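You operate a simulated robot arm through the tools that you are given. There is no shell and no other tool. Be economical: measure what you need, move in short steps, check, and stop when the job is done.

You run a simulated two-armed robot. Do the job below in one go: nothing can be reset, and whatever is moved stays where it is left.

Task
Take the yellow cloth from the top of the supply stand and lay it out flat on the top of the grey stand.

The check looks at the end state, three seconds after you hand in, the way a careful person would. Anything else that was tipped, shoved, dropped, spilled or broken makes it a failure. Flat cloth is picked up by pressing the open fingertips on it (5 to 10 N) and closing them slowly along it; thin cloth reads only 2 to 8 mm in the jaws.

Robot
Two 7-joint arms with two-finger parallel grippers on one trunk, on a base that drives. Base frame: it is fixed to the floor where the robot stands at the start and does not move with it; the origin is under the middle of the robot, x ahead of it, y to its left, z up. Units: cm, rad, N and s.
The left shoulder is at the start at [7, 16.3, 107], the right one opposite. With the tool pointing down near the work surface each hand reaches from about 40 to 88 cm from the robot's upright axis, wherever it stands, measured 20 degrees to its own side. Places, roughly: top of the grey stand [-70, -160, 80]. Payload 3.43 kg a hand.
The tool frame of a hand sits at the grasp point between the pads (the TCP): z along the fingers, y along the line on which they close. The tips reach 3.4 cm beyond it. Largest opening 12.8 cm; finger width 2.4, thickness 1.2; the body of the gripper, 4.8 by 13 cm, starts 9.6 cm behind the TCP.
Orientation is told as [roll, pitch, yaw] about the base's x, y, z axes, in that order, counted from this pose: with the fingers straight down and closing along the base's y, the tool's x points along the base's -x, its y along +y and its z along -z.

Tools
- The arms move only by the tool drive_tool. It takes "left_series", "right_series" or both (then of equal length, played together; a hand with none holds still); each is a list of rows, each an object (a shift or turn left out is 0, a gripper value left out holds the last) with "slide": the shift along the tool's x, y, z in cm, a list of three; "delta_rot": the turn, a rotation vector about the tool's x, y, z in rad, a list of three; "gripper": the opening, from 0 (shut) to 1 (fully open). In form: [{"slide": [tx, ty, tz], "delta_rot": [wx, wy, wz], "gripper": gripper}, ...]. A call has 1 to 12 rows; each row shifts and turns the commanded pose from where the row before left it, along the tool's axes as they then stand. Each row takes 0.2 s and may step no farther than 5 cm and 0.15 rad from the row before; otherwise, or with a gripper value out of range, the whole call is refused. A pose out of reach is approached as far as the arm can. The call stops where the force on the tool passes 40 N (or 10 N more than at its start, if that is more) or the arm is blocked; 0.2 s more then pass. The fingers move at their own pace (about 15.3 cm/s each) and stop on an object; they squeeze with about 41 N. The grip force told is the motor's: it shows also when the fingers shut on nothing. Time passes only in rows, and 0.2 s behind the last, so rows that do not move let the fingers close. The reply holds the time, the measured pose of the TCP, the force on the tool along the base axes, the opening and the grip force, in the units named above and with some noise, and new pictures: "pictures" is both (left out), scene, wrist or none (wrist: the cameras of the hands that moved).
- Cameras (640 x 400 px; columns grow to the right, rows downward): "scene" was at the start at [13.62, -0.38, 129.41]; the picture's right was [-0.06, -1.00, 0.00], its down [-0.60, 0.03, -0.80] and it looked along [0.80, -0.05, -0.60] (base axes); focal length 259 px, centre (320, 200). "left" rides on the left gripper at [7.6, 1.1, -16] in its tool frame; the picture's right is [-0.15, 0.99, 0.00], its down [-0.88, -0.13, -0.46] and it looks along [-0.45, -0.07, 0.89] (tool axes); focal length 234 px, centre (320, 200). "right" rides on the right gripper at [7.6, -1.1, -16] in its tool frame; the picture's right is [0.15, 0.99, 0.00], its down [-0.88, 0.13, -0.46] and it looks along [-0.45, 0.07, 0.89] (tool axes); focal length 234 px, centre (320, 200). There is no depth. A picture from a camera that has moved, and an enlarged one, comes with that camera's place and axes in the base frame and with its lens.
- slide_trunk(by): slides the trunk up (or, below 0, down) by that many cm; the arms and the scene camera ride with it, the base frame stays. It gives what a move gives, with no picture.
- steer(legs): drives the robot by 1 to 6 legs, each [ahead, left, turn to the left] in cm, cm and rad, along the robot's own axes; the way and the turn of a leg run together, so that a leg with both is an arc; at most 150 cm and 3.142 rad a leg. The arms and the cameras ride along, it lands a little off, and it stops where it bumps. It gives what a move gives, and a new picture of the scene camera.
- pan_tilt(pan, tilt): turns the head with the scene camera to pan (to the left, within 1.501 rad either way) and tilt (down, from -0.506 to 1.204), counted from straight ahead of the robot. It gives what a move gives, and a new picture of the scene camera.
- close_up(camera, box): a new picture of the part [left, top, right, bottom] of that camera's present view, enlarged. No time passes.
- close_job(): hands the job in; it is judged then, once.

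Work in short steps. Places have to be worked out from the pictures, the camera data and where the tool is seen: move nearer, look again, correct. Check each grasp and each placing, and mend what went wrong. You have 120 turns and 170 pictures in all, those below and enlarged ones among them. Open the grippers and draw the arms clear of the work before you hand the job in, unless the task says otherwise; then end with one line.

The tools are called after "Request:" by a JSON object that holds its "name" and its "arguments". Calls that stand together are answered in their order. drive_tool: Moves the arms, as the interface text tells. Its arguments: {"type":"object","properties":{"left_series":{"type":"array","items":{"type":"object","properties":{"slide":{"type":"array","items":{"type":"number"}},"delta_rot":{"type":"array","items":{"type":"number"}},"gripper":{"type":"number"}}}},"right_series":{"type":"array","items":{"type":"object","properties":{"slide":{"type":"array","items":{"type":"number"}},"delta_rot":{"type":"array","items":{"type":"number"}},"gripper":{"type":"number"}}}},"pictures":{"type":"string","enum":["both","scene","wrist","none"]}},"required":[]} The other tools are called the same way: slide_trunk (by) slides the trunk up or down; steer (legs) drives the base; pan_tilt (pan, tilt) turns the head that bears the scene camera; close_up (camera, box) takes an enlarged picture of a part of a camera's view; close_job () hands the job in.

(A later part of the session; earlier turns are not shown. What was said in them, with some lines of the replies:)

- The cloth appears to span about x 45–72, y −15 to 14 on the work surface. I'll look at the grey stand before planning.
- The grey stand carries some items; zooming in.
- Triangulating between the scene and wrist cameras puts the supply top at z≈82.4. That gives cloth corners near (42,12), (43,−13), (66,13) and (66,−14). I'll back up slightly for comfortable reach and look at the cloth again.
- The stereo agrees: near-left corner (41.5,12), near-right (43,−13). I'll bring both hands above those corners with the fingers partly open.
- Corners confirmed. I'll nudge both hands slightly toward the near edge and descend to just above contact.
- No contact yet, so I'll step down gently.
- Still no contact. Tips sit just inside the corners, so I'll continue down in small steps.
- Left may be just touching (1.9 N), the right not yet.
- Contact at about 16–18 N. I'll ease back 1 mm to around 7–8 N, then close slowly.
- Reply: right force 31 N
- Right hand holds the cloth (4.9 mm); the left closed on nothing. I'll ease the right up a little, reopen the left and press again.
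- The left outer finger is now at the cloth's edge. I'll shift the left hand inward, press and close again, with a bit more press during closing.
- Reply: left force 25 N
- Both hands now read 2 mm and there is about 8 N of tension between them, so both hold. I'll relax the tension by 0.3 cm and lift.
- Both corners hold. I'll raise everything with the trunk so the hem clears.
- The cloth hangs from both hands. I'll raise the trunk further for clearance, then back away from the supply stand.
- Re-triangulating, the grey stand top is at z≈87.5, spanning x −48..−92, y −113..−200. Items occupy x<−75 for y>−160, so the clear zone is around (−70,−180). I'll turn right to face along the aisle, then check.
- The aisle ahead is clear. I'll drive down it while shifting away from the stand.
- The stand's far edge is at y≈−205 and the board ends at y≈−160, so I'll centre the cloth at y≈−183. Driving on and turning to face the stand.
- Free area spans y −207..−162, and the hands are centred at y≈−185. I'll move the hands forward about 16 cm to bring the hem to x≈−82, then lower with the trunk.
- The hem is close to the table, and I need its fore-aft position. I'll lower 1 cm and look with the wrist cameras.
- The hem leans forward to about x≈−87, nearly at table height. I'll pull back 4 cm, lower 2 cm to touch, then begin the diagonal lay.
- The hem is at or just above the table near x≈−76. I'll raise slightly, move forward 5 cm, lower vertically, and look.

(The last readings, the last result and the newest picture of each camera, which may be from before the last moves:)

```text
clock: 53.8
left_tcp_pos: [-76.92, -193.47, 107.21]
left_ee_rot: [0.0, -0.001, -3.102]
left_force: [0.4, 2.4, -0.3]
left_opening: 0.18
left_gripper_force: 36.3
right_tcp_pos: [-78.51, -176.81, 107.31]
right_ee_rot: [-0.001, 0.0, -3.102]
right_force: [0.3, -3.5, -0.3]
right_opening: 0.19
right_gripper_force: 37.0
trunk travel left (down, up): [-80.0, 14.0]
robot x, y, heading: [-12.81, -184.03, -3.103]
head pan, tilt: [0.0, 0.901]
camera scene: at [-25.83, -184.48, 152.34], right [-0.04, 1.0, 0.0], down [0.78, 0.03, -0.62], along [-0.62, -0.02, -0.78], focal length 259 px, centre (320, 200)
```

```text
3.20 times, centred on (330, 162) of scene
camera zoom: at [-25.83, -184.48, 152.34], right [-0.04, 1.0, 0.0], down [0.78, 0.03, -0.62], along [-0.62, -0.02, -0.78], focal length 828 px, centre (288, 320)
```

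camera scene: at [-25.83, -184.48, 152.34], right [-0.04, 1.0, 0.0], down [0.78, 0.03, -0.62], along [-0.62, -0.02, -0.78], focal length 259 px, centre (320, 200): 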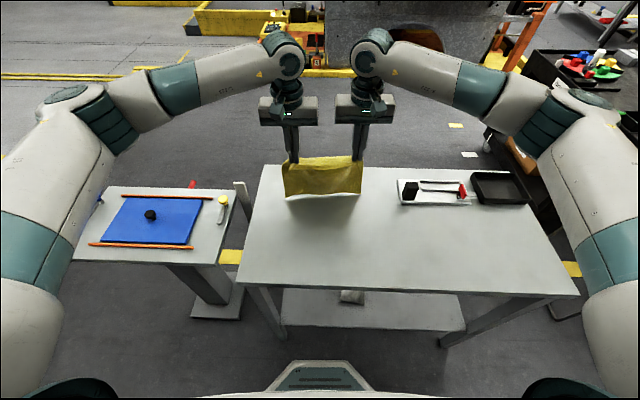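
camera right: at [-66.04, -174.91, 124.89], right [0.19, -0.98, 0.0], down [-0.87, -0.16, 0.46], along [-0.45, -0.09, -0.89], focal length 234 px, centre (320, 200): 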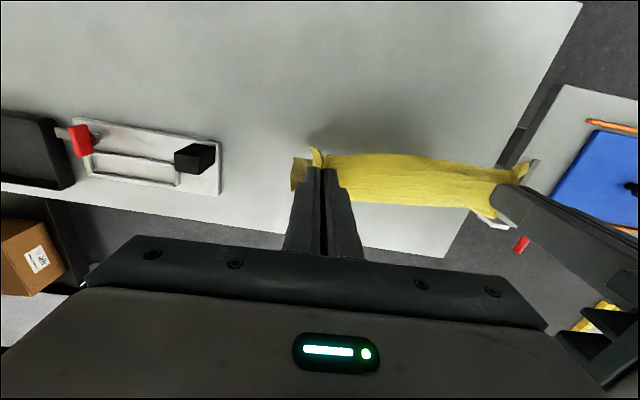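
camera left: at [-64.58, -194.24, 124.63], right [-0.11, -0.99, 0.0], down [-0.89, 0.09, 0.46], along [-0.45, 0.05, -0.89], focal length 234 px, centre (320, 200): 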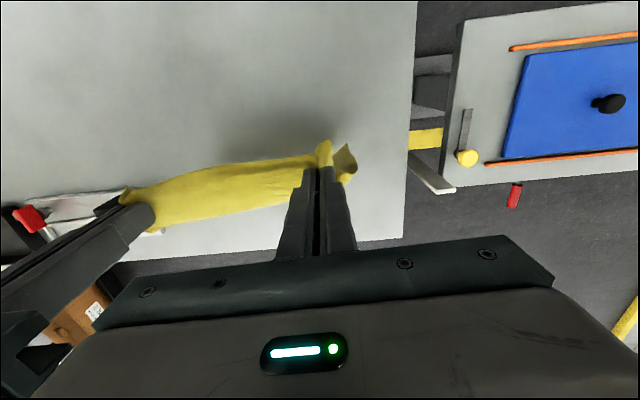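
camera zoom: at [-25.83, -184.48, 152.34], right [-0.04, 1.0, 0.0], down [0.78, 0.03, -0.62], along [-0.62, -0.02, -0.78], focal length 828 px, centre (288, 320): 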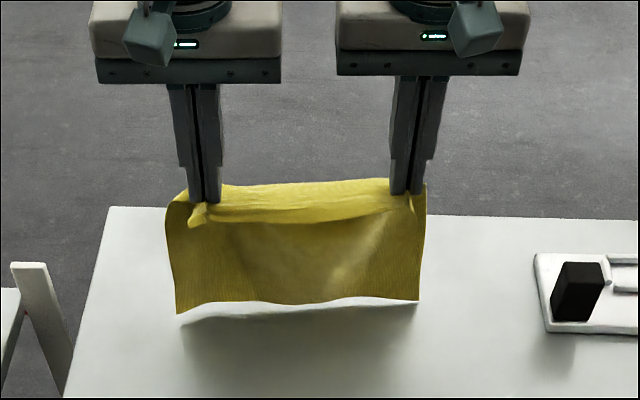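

Cross-checking against the board corner, the table top is at about z≈82, so x −51..−97. The hem is just touching at x≈−82. I'll lay the cloth diagonally now, down and toward the robot.

Request:
{"name": "drive_tool", "arguments": {"left_series": [{"slide": [0, 0, 1]}, {"slide": [1, 0, 1.5]}, {"slide": [1.5, 0, 1.7]}, {"slide": [1.7, 0, 1.7]}, {"slide": [1.7, 0, 1.7]}, {"slide": [1.7, 0, 1.7]}, {"slide": [1.7, 0, 1.7]}, {}], "right_series": [{"slide": [0, 0, 1]}, {"slide": [1, 0, 1.5]}, {"slide": [1.5, 0, 1.7]}, {"slide": [1.7, 0, 1.7]}, {"slide": [1.7, 0, 1.7]}, {"slide": [1.7, 0, 1.7]}, {"slide": [1.7, 0, 1.7]}, {}]}}

```text
clock: 55.6
left_tcp_pos: [-67.73, -193.36, 96.31]
left_ee_rot: [0.001, -0.001, -3.1]
left_force: [-0.5, 3.5, -0.7]
left_opening: 0.22
left_gripper_force: 36.3
right_tcp_pos: [-69.09, -176.43, 96.35]
right_ee_rot: [0.001, 0.0, -3.101]
right_force: [0.8, -3.7, 0.2]
right_opening: 0.18
right_gripper_force: 36.4
trunk travel left (down, up): [-80.0, 14.0]
robot x, y, heading: [-13.3, -183.79, -3.101]
head pan, tilt: [0.0, 0.901]
camera scene: at [-25.84, -184.48, 152.34], right [-0.04, 1.0, 0.0], down [0.78, 0.03, -0.62], along [-0.62, -0.02, -0.78], focal length 259 px, centre (320, 200)
camera right: at [-61.58, -175.08, 112.35], right [0.19, -0.98, 0.0], down [-0.87, -0.16, 0.46], along [-0.45, -0.09, -0.89], focal length 234 px, centre (320, 200)
camera left: at [-60.19, -194.07, 112.21], right [-0.11, -0.99, 0.0], down [-0.89, 0.09, 0.46], along [-0.45, 0.05, -0.89], focal length 234 px, centre (320, 200)
```

scene: 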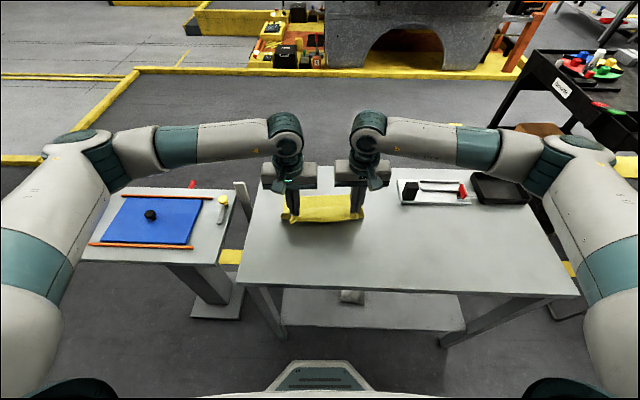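
right: 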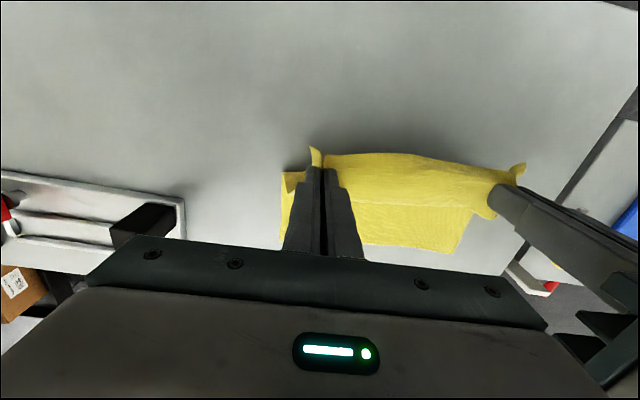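
left: 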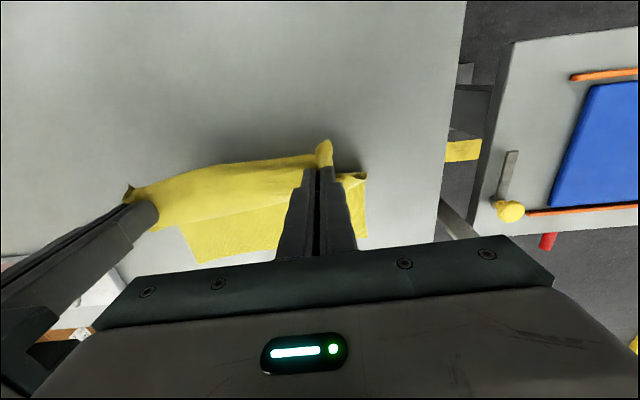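

The hem is pinned at x≈−82.5 and the cloth is laying down well. Continuing the diagonal nearly to the surface.

Request:
{"name": "drive_tool", "arguments": {"left_series": [{"slide": [1.5, 0, 1.8]}, {"slide": [1.5, 0, 1.8]}, {"slide": [1.5, 0, 1.8]}, {"slide": [1.5, 0, 1.7]}, {"slide": [1.5, 0, 1.6]}, {}], "right_series": [{"slide": [1.5, 0, 1.8]}, {"slide": [1.5, 0, 1.8]}, {"slide": [1.5, 0, 1.8]}, {"slide": [1.5, 0, 1.7]}, {"slide": [1.5, 0, 1.6]}, {}]}}

```text
clock: 56.8
left_tcp_pos: [-60.84, -192.69, 88.55]
left_ee_rot: [-0.006, -0.013, -3.101]
left_force: [1.2, 0.5, 12.2]
left_opening: 0.19
left_gripper_force: 36.7
right_tcp_pos: [-61.84, -176.24, 88.34]
right_ee_rot: [0.002, -0.008, -3.103]
right_force: [0.9, 0.5, 8.1]
right_opening: 0.2
right_gripper_force: 36.5
trunk travel left (down, up): [-80.0, 14.0]
robot x, y, heading: [-12.84, -184.03, -3.104]
head pan, tilt: [0.0, 0.901]
stopped in row 6 (left hand): the force on the tool passed its limit (the readings are from after the stop); the commanded pose is now the measured one
camera scene: at [-25.61, -184.48, 152.38], right [-0.04, 1.0, 0.0], down [0.78, 0.03, -0.62], along [-0.62, -0.02, -0.78], focal length 259 px, centre (320, 200)
camera right: at [-54.28, -174.85, 104.42], right [0.19, -0.98, 0.0], down [-0.87, -0.16, 0.46], along [-0.45, -0.09, -0.89], focal length 234 px, centre (320, 200)
camera left: at [-53.16, -193.66, 104.34], right [-0.11, -0.99, 0.0], down [-0.88, 0.09, 0.47], along [-0.47, 0.05, -0.88], focal length 234 px, centre (320, 200)
```

scene: 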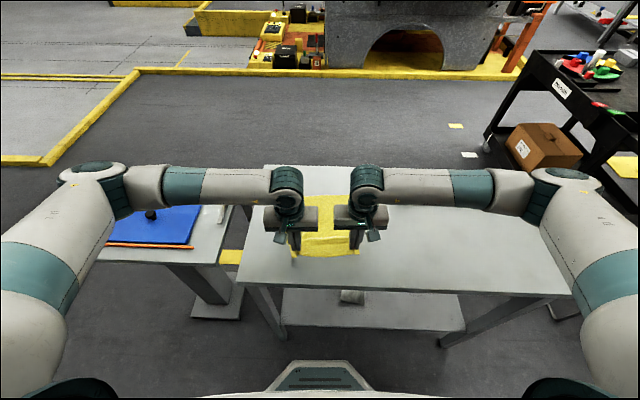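
right: 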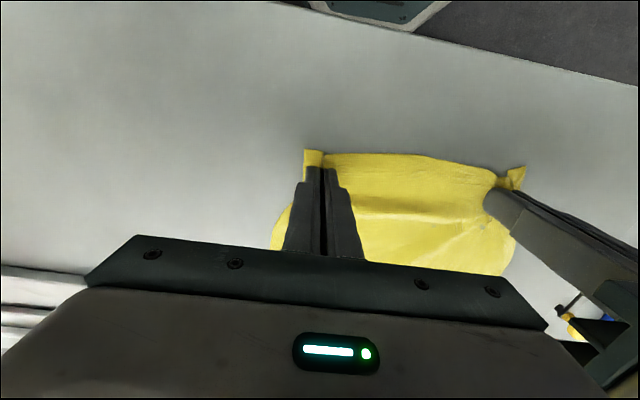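
left: 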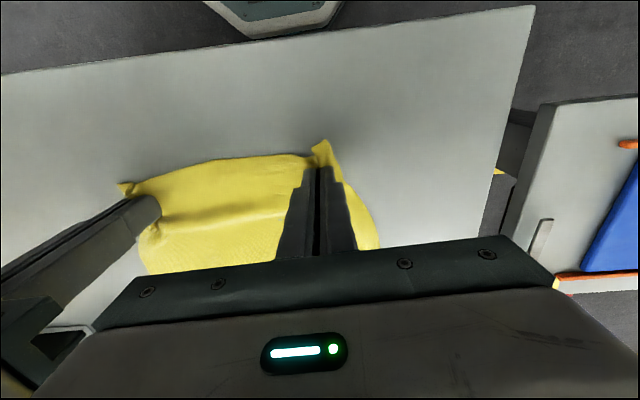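

Contact at TCP z≈88.5, so the table is at ≈85. There's slack behind the hands, so I'll lift 4 mm and pull back about 2 cm to straighten the cloth.

Request:
{"name": "drive_tool", "arguments": {"left_series": [{"slide": [0.5, 0, -0.4]}, {"slide": [0.7, 0, 0]}, {"slide": [0.7, 0, 0]}, {}], "right_series": [{"slide": [0.5, 0, -0.4]}, {"slide": [0.7, 0, 0]}, {"slide": [0.7, 0, 0]}, {}], "pictures": "wrist"}}

```text
clock: 57.8
left_tcp_pos: [-58.98, -192.75, 88.81]
left_ee_rot: [-0.005, -0.012, -3.1]
left_force: [-0.1, 1.3, 0.4]
left_opening: 0.2
left_gripper_force: 36.4
right_tcp_pos: [-60.19, -176.18, 88.97]
right_ee_rot: [0.002, -0.005, -3.103]
right_force: [0.6, -0.9, 1.1]
right_opening: 0.19
right_gripper_force: 36.1
trunk travel left (down, up): [-80.0, 14.0]
robot x, y, heading: [-12.84, -184.15, -3.107]
head pan, tilt: [0.0, 0.901]
camera right: at [-52.61, -174.8, 104.72], right [0.18, -0.98, 0.0], down [-0.87, -0.16, 0.46], along [-0.45, -0.09, -0.89], focal length 234 px, centre (320, 200)
camera left: at [-51.37, -193.58, 104.56], right [-0.11, -0.99, 0.0], down [-0.88, 0.09, 0.47], along [-0.46, 0.05, -0.88], focal length 234 px, centre (320, 200)
```

right: 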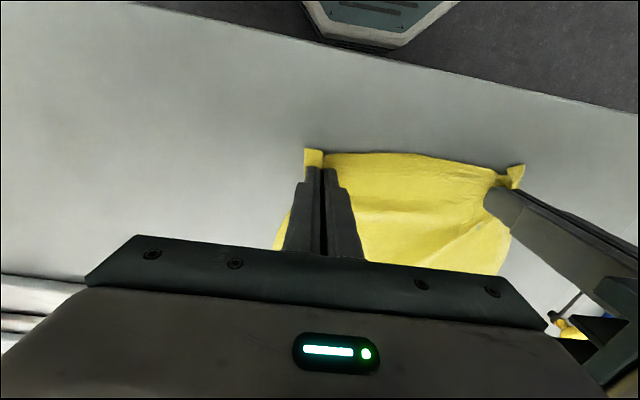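
left: 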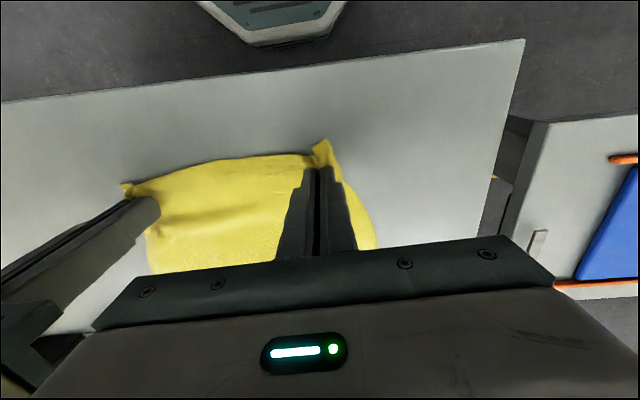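

Near edge is at x≈−56, with the table edge at −50.5. I'll pull 1 cm more, set down gently, open the fingers slowly and lift off.

Request:
{"name": "drive_tool", "arguments": {"left_series": [{"slide": [0.5, 0, 0]}, {"slide": [0.5, 0, 0]}, {"slide": [0, 0, 0.25]}, {}, {"gripper": 0.04}, {"gripper": 0.08}, {"gripper": 0.12}, {}, {"slide": [0, 0, -1]}, {"slide": [0, 0, -3]}, {"slide": [0, 0, -4]}, {}], "right_series": [{"slide": [0.5, 0, 0]}, {"slide": [0.5, 0, 0]}, {"slide": [0, 0, 0.25]}, {}, {"gripper": 0.04}, {"gripper": 0.08}, {"gripper": 0.12}, {}, {"slide": [0, 0, -1]}, {"slide": [0, 0, -3]}, {"slide": [0, 0, -4]}, {}]}}

```text
clock: 60.4
left_tcp_pos: [-58.02, -192.73, 96.45]
left_ee_rot: [-0.004, -0.01, -3.1]
left_force: [0.0, -0.8, -0.2]
left_opening: 1.54
left_gripper_force: 0.1
right_tcp_pos: [-59.22, -176.28, 96.71]
right_ee_rot: [0.001, -0.006, -3.101]
right_force: [-0.8, 0.0, -0.6]
right_opening: 1.54
right_gripper_force: 0.0
trunk travel left (down, up): [-80.0, 14.0]
robot x, y, heading: [-13.16, -184.01, -3.103]
head pan, tilt: [0.0, 0.901]
camera scene: at [-25.89, -184.48, 152.34], right [-0.04, 1.0, 0.0], down [0.78, 0.03, -0.62], along [-0.62, -0.02, -0.78], focal length 259 px, centre (320, 200)
camera right: at [-51.69, -174.82, 112.55], right [0.19, -0.98, 0.0], down [-0.87, -0.16, 0.46], along [-0.45, -0.09, -0.89], focal length 234 px, centre (320, 200)
camera left: at [-50.37, -193.56, 112.24], right [-0.11, -0.99, 0.0], down [-0.88, 0.09, 0.47], along [-0.46, 0.05, -0.88], focal length 234 px, centre (320, 200)
```

scene: 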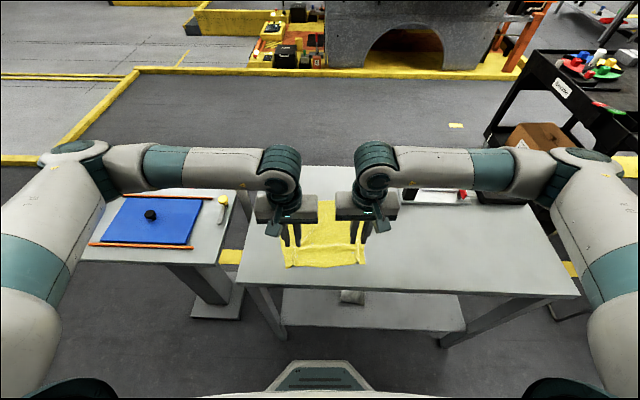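
right: 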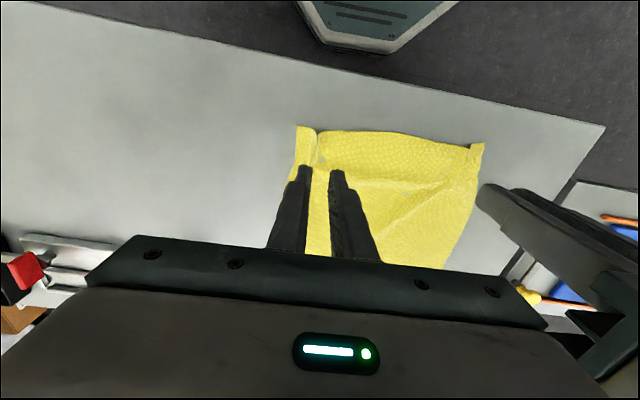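
left: 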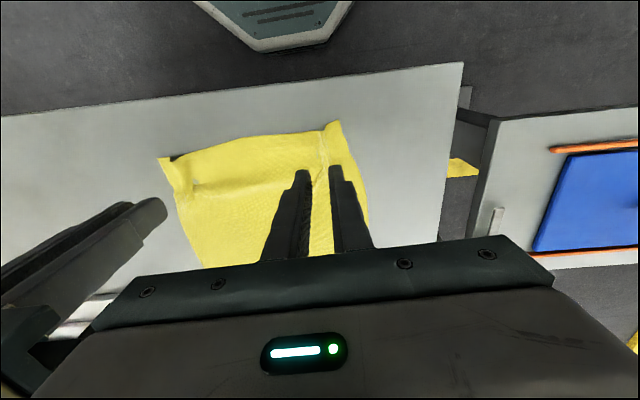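

Released. I'll move the hands up and apart to see the cloth.

Request:
{"name": "drive_tool", "arguments": {"left_series": [{"slide": [0, 0, -4]}, {"slide": [0, 3, -3]}, {"slide": [0, 4, 0]}, {"slide": [0, 4, 0]}, {}], "right_series": [{"slide": [0, 0, -4]}, {"slide": [0, -3, -3]}, {"slide": [0, -4, 0]}, {"slide": [0, -4, 0]}, {}], "pictures": "none"}}

Request:
{"name": "close_up", "arguments": {"camera": "scene", "box": [240, 170, 420, 282]}}

```text
clock: 61.6
left_tcp_pos: [-57.59, -203.74, 103.22]
left_ee_rot: [-0.005, -0.012, -3.101]
left_force: [0.5, -0.5, -0.6]
left_opening: 1.54
left_gripper_force: 0.0
right_tcp_pos: [-59.55, -165.21, 103.31]
right_ee_rot: [0.003, -0.006, -3.101]
right_force: [-0.2, -0.1, -0.1]
right_opening: 1.53
right_gripper_force: 0.1
trunk travel left (down, up): [-80.0, 14.0]
robot x, y, heading: [-13.29, -183.83, -3.105]
head pan, tilt: [0.0, 0.901]
```

```text
3.56 times, centred on (330, 226) of scene
camera zoom: at [-25.94, -184.47, 152.33], right [-0.04, 1.0, 0.0], down [0.78, 0.03, -0.62], along [-0.62, -0.02, -0.78], focal length 920 px, centre (284, 108)
```

zoom: 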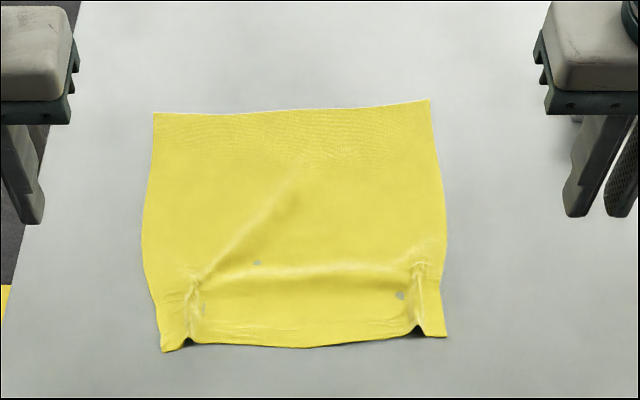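

The cloth is nearly flat, but there are rucks at both grip points and a ridge between them. I'll straddle each ruck with the fingertips, press, then spread the fingers outward. First hover to check alignment.

Request:
{"name": "drive_tool", "arguments": {"left_series": [{"slide": [-0.25, -2.7, 0], "gripper": 0.17}, {"slide": [-0.25, -2.7, 0]}, {"slide": [-0.25, -2.7, 0]}, {"slide": [-0.25, -2.7, 0]}, {"slide": [0, 0, 4]}, {"slide": [0, 0, 4]}, {"slide": [0, 0, 3]}, {}], "right_series": [{"slide": [-0.3, 2.4, 0], "gripper": 0.17}, {"slide": [-0.3, 2.4, 0]}, {"slide": [-0.3, 2.4, 0]}, {"slide": [-0.3, 2.4, 0]}, {"slide": [0, 0, 4]}, {"slide": [0, 0, 4]}, {"slide": [0, 0, 3]}, {}], "pictures": "wrist"}}

```text
clock: 63.4
left_tcp_pos: [-59.07, -193.2, 92.66]
left_ee_rot: [-0.007, -0.014, -3.101]
left_force: [-0.2, 0.0, -0.8]
left_opening: 2.16
left_gripper_force: 0.2
right_tcp_pos: [-60.29, -174.71, 92.42]
right_ee_rot: [0.002, -0.006, -3.101]
right_force: [0.1, -0.1, 0.0]
right_opening: 2.16
right_gripper_force: 0.1
trunk travel left (down, up): [-80.0, 14.0]
robot x, y, heading: [-13.35, -184.02, -3.103]
head pan, tilt: [0.0, 0.901]
camera right: at [-52.79, -173.3, 108.26], right [0.19, -0.98, 0.0], down [-0.87, -0.16, 0.46], along [-0.45, -0.09, -0.89], focal length 234 px, centre (320, 200)
camera left: at [-51.4, -193.93, 108.41], right [-0.11, -0.99, 0.0], down [-0.88, 0.09, 0.47], along [-0.46, 0.05, -0.88], focal length 234 px, centre (320, 200)
```

right: 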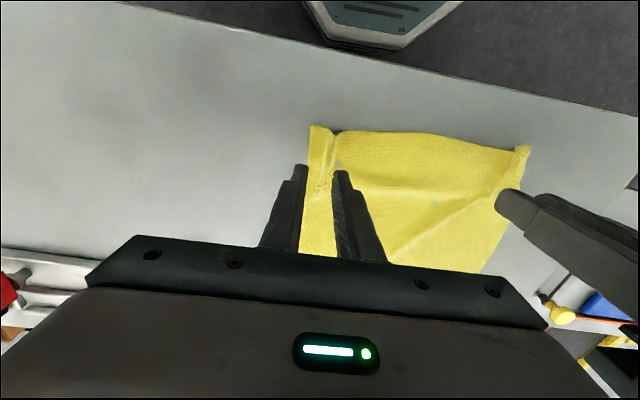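
left: 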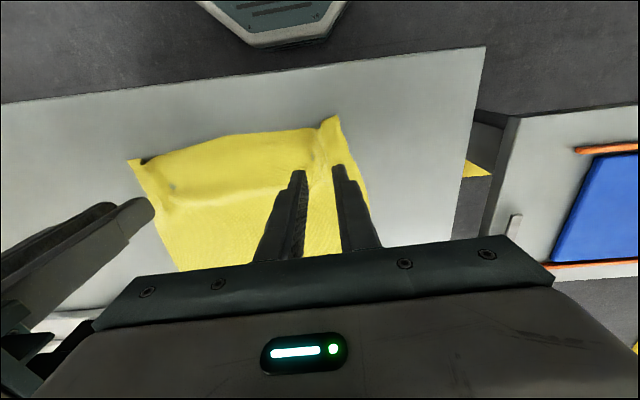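

The right hand needs to shift inward about 1.3 cm to straddle its ruck; the left is aligned. Adjusting and descending close to contact.

Request:
{"name": "drive_tool", "arguments": {"left_series": [{"slide": [0, 0, 0]}, {"slide": [0, 0, 1.8]}, {"slide": [0, 0, 1.5]}, {"slide": [0, 0, 0.5]}, {}], "right_series": [{"slide": [0, 1.3, 0]}, {"slide": [0, 0, 1.8]}, {"slide": [0, 0, 1.5]}, {"slide": [0, 0, 0.4]}, {}], "pictures": "wrist"}}

```text
clock: 64.6
left_tcp_pos: [-59.18, -193.09, 88.75]
left_ee_rot: [-0.002, -0.012, -3.102]
left_force: [0.4, 0.1, -0.4]
left_opening: 2.16
left_gripper_force: 0.1
right_tcp_pos: [-60.25, -175.97, 88.85]
right_ee_rot: [0.003, -0.005, -3.102]
right_force: [0.8, -0.4, 0.7]
right_opening: 2.17
right_gripper_force: 0.1
trunk travel left (down, up): [-80.0, 14.0]
robot x, y, heading: [-13.29, -183.89, -3.099]
head pan, tilt: [0.0, 0.901]
camera right: at [-52.7, -174.6, 104.71], right [0.19, -0.98, 0.0], down [-0.87, -0.16, 0.46], along [-0.45, -0.09, -0.89], focal length 234 px, centre (320, 200)
camera left: at [-51.48, -193.85, 104.49], right [-0.11, -0.99, 0.0], down [-0.88, 0.09, 0.47], along [-0.46, 0.05, -0.88], focal length 234 px, centre (320, 200)
```

right: 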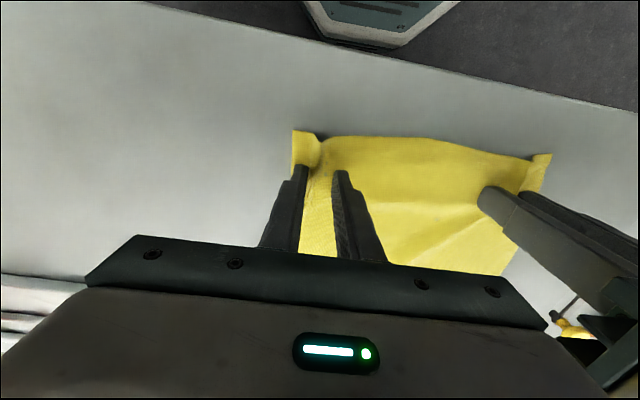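
left: 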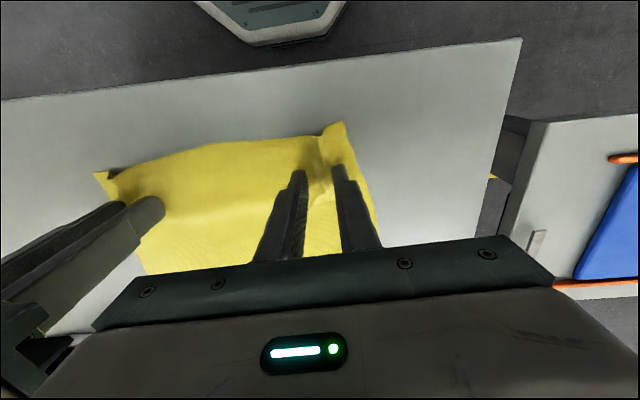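

Both straddle the rucks. Pressing down in small steps.

Request:
{"name": "drive_tool", "arguments": {"left_series": [{"slide": [0, 0, 0.15]}, {"slide": [0, 0, 0.15]}, {"slide": [0, 0, 0.1]}, {}], "right_series": [{"slide": [0, 0, 0.15]}, {"slide": [0, 0, 0.15]}, {"slide": [0, 0, 0.1]}, {}], "pictures": "none"}}

```text
clock: 65.6
left_tcp_pos: [-59.05, -193.03, 88.5]
left_ee_rot: [-0.005, -0.016, -3.1]
left_force: [-2.4, -1.6, 23.4]
left_opening: 2.26
left_gripper_force: 0.6
right_tcp_pos: [-60.2, -176.03, 88.52]
right_ee_rot: [0.003, -0.006, -3.101]
right_force: [-0.2, -0.9, 5.6]
right_opening: 2.16
right_gripper_force: 0.1
trunk travel left (down, up): [-80.0, 14.0]
robot x, y, heading: [-12.92, -184.24, -3.1]
head pan, tilt: [0.0, 0.901]
```

Left pressed 23 N and right 5.6 N. I'll equalise, then spread the fingers while shifting the hands outward.

Request:
{"name": "drive_tool", "arguments": {"left_series": [{"slide": [0, 0, -0.12]}, {}, {"slide": [0, 0.25, 0], "gripper": 0.21}, {"slide": [0, 0.25, 0], "gripper": 0.25}, {"slide": [0, 0.25, 0], "gripper": 0.29}, {"slide": [0, 0.25, 0], "gripper": 0.33}, {"slide": [0, 0.2, 0], "gripper": 0.36}, {}, {"slide": [0, 0, -0.5]}, {"slide": [0, 0, -3]}, {"slide": [0, 0, -4]}, {}], "right_series": [{"slide": [0, 0, 0.03]}, {}, {"slide": [0, -0.25, 0], "gripper": 0.21}, {"slide": [0, -0.25, 0], "gripper": 0.25}, {"slide": [0, -0.25, 0], "gripper": 0.29}, {"slide": [0, -0.25, 0], "gripper": 0.33}, {"slide": [0, -0.2, 0], "gripper": 0.36}, {}, {"slide": [0, 0, -0.5]}, {"slide": [0, 0, -3]}, {"slide": [0, 0, -4]}, {}], "pictures": "wrist"}}

```text
clock: 68.2
left_tcp_pos: [-58.93, -194.09, 95.88]
left_ee_rot: [-0.003, -0.01, -3.102]
left_force: [-0.7, 0.0, -0.2]
left_opening: 4.6
left_gripper_force: 0.0
right_tcp_pos: [-60.27, -174.72, 95.8]
right_ee_rot: [0.003, -0.004, -3.103]
right_force: [0.2, -0.3, -0.4]
right_opening: 4.61
right_gripper_force: 0.1
trunk travel left (down, up): [-80.0, 14.0]
robot x, y, heading: [-13.05, -184.06, -3.101]
head pan, tilt: [0.0, 0.901]
camera right: at [-52.68, -173.41, 111.75], right [0.19, -0.98, 0.0], down [-0.87, -0.16, 0.46], along [-0.45, -0.09, -0.89], focal length 234 px, centre (320, 200)
camera left: at [-51.22, -195.04, 111.73], right [-0.11, -0.99, 0.0], down [-0.88, 0.09, 0.47], along [-0.46, 0.05, -0.88], focal length 234 px, centre (320, 200)
```

right: 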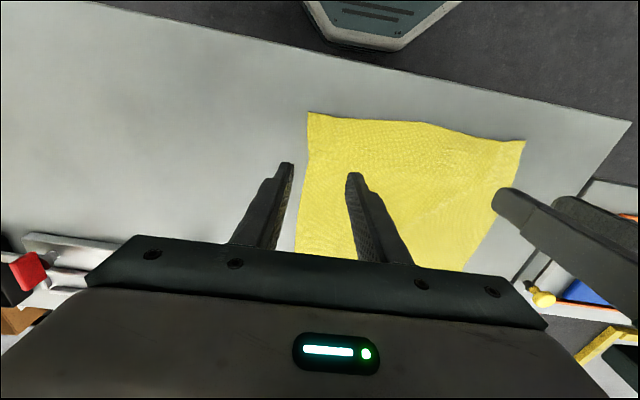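
left: 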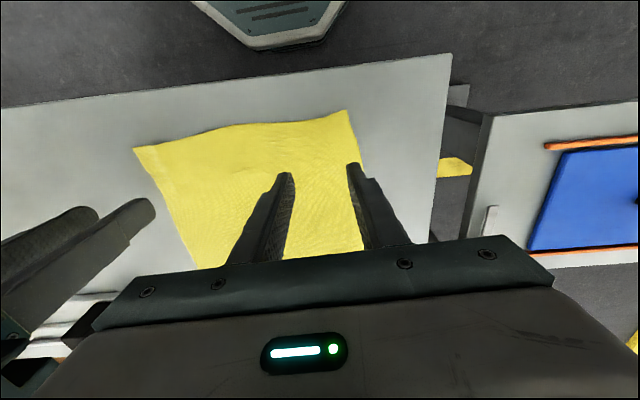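

Excellent: the rucks are gone. Moving the hands up and apart to inspect.

Request:
{"name": "drive_tool", "arguments": {"left_series": [{"slide": [0, 0, -4]}, {"slide": [0, 3, -3]}, {"slide": [0, 4, -2]}, {"slide": [0, 4, 0]}, {"slide": [0, 3, 0]}, {}], "right_series": [{"slide": [0, 0, -4]}, {"slide": [0, -3, -3]}, {"slide": [0, -4, -2]}, {"slide": [0, -4, 0]}, {"slide": [0, -3, 0]}, {}], "pictures": "scene"}}

Request:
{"name": "close_up", "arguments": {"camera": "scene", "box": [240, 170, 420, 282]}}

```text
clock: 69.6
left_tcp_pos: [-58.28, -208.24, 104.77]
left_ee_rot: [-0.006, -0.013, -3.101]
left_force: [0.3, 0.6, 0.7]
left_opening: 4.64
left_gripper_force: 0.1
right_tcp_pos: [-60.74, -160.73, 104.71]
right_ee_rot: [0.002, -0.004, -3.102]
right_force: [-0.4, 0.1, 0.3]
right_opening: 4.65
right_gripper_force: 0.0
trunk travel left (down, up): [-80.0, 14.0]
robot x, y, heading: [-12.84, -184.09, -3.1]
head pan, tilt: [0.0, 0.901]
camera scene: at [-25.93, -184.48, 152.33], right [-0.04, 1.0, 0.0], down [0.78, 0.03, -0.62], along [-0.62, -0.02, -0.78], focal length 259 px, centre (320, 200)
```

scene: 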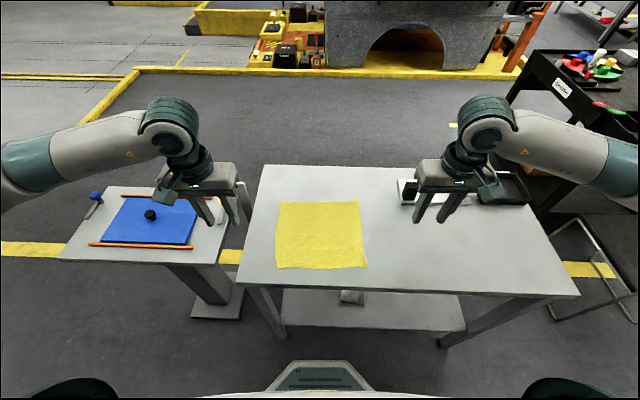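

```text
3.56 times, centred on (330, 226) of scene
camera zoom: at [-25.93, -184.48, 152.33], right [-0.04, 1.0, 0.0], down [0.78, 0.03, -0.62], along [-0.62, -0.02, -0.78], focal length 920 px, centre (284, 108)
```

zoom: 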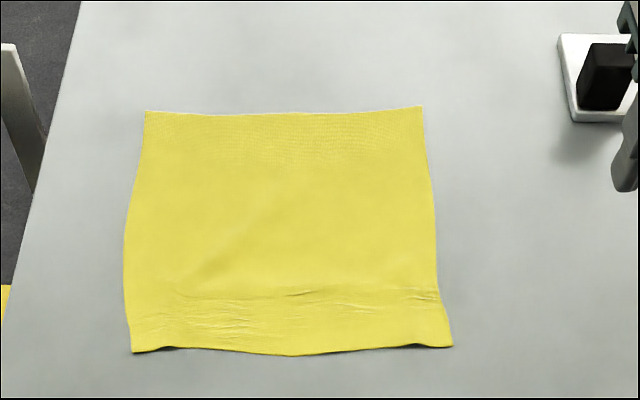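

The cloth lies flat at about 24×25 cm, fully on the stand, and the other items are untouched. I'll raise the trunk and back off with the grippers open.

Request:
{"name": "slide_trunk", "arguments": {"by": 10}}

Request:
{"name": "steer", "arguments": {"legs": [[-25, 0, 0]]}}

Request:
{"name": "drive_tool", "arguments": {"left_series": [{"gripper": 1}, {}, {}], "right_series": [{"gripper": 1}, {}, {}], "pictures": "none"}}

Request:
{"name": "close_up", "arguments": {"camera": "scene", "box": [220, 100, 480, 262]}}

```text
clock: 70.9
left_tcp_pos: [-58.09, -208.14, 114.81]
left_ee_rot: [-0.006, -0.012, -3.101]
left_force: [0.4, -0.4, 0.2]
left_opening: 4.59
left_gripper_force: 0.0
right_tcp_pos: [-60.75, -160.74, 114.73]
right_ee_rot: [0.001, -0.006, -3.102]
right_force: [0.1, -0.5, 0.9]
right_opening: 4.63
right_gripper_force: 0.1
trunk travel left (down, up): [-90.0, 4.0]
robot x, y, heading: [-13.16, -183.94, -3.106]
head pan, tilt: [0.0, 0.901]
```

```text
clock: 72.7
left_tcp_pos: [-33.13, -207.27, 114.84]
left_ee_rot: [-0.004, -0.01, -3.098]
left_force: [0.2, 0.2, 0.3]
left_opening: 4.61
left_gripper_force: 0.1
right_tcp_pos: [-35.9, -159.79, 114.66]
right_ee_rot: [0.003, -0.002, -3.1]
right_force: [-0.1, 0.9, -0.3]
right_opening: 4.62
right_gripper_force: 0.1
trunk travel left (down, up): [-90.0, 4.0]
robot x, y, heading: [11.77, -183.09, -3.103]
head pan, tilt: [0.0, 0.901]
camera scene: at [-1.05, -183.53, 162.32], right [-0.04, 1.0, 0.0], down [0.78, 0.03, -0.62], along [-0.62, -0.03, -0.78], focal length 259 px, centre (320, 200)
```

scene: 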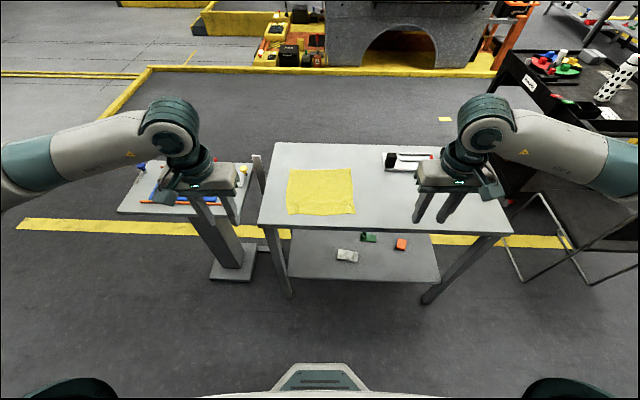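

```text
clock: 73.5
left_tcp_pos: [-33.01, -207.26, 114.9]
left_ee_rot: [-0.004, -0.013, -3.097]
left_force: [0.1, 0.4, 0.0]
left_opening: 12.79
left_gripper_force: 0.2
right_tcp_pos: [-35.69, -159.86, 114.79]
right_ee_rot: [0.002, -0.004, -3.101]
right_force: [0.4, -0.8, 1.1]
right_opening: 12.79
right_gripper_force: 0.1
trunk travel left (down, up): [-90.0, 4.0]
robot x, y, heading: [12.03, -182.83, -3.105]
head pan, tilt: [0.0, 0.901]
```

```text
2.46 times, centred on (350, 181) of scene
camera zoom: at [-0.71, -183.51, 162.36], right [-0.04, 1.0, 0.0], down [0.78, 0.03, -0.62], along [-0.62, -0.03, -0.78], focal length 637 px, centre (246, 247)
```

zoom: 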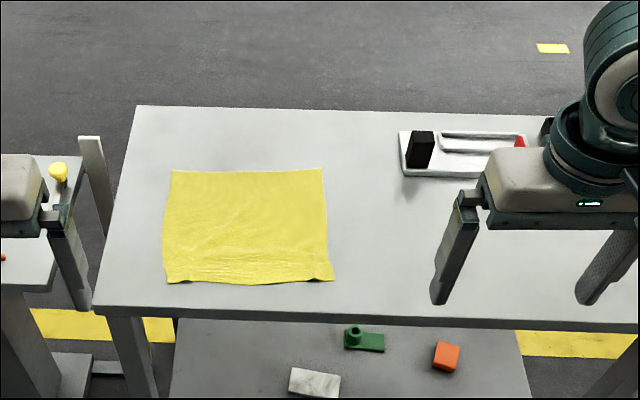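

The cloth is flat on the grey stand, the grippers are open and the arms are clear, so I'm handing in.

Request:
{"name": "close_job", "arguments": {}}

```text
The job is handed in.
```

The yellow cloth is laid out on the top of the grey stand, fully spread with only faint ripples along its near edge, and nothing else appears to have been disturbed.
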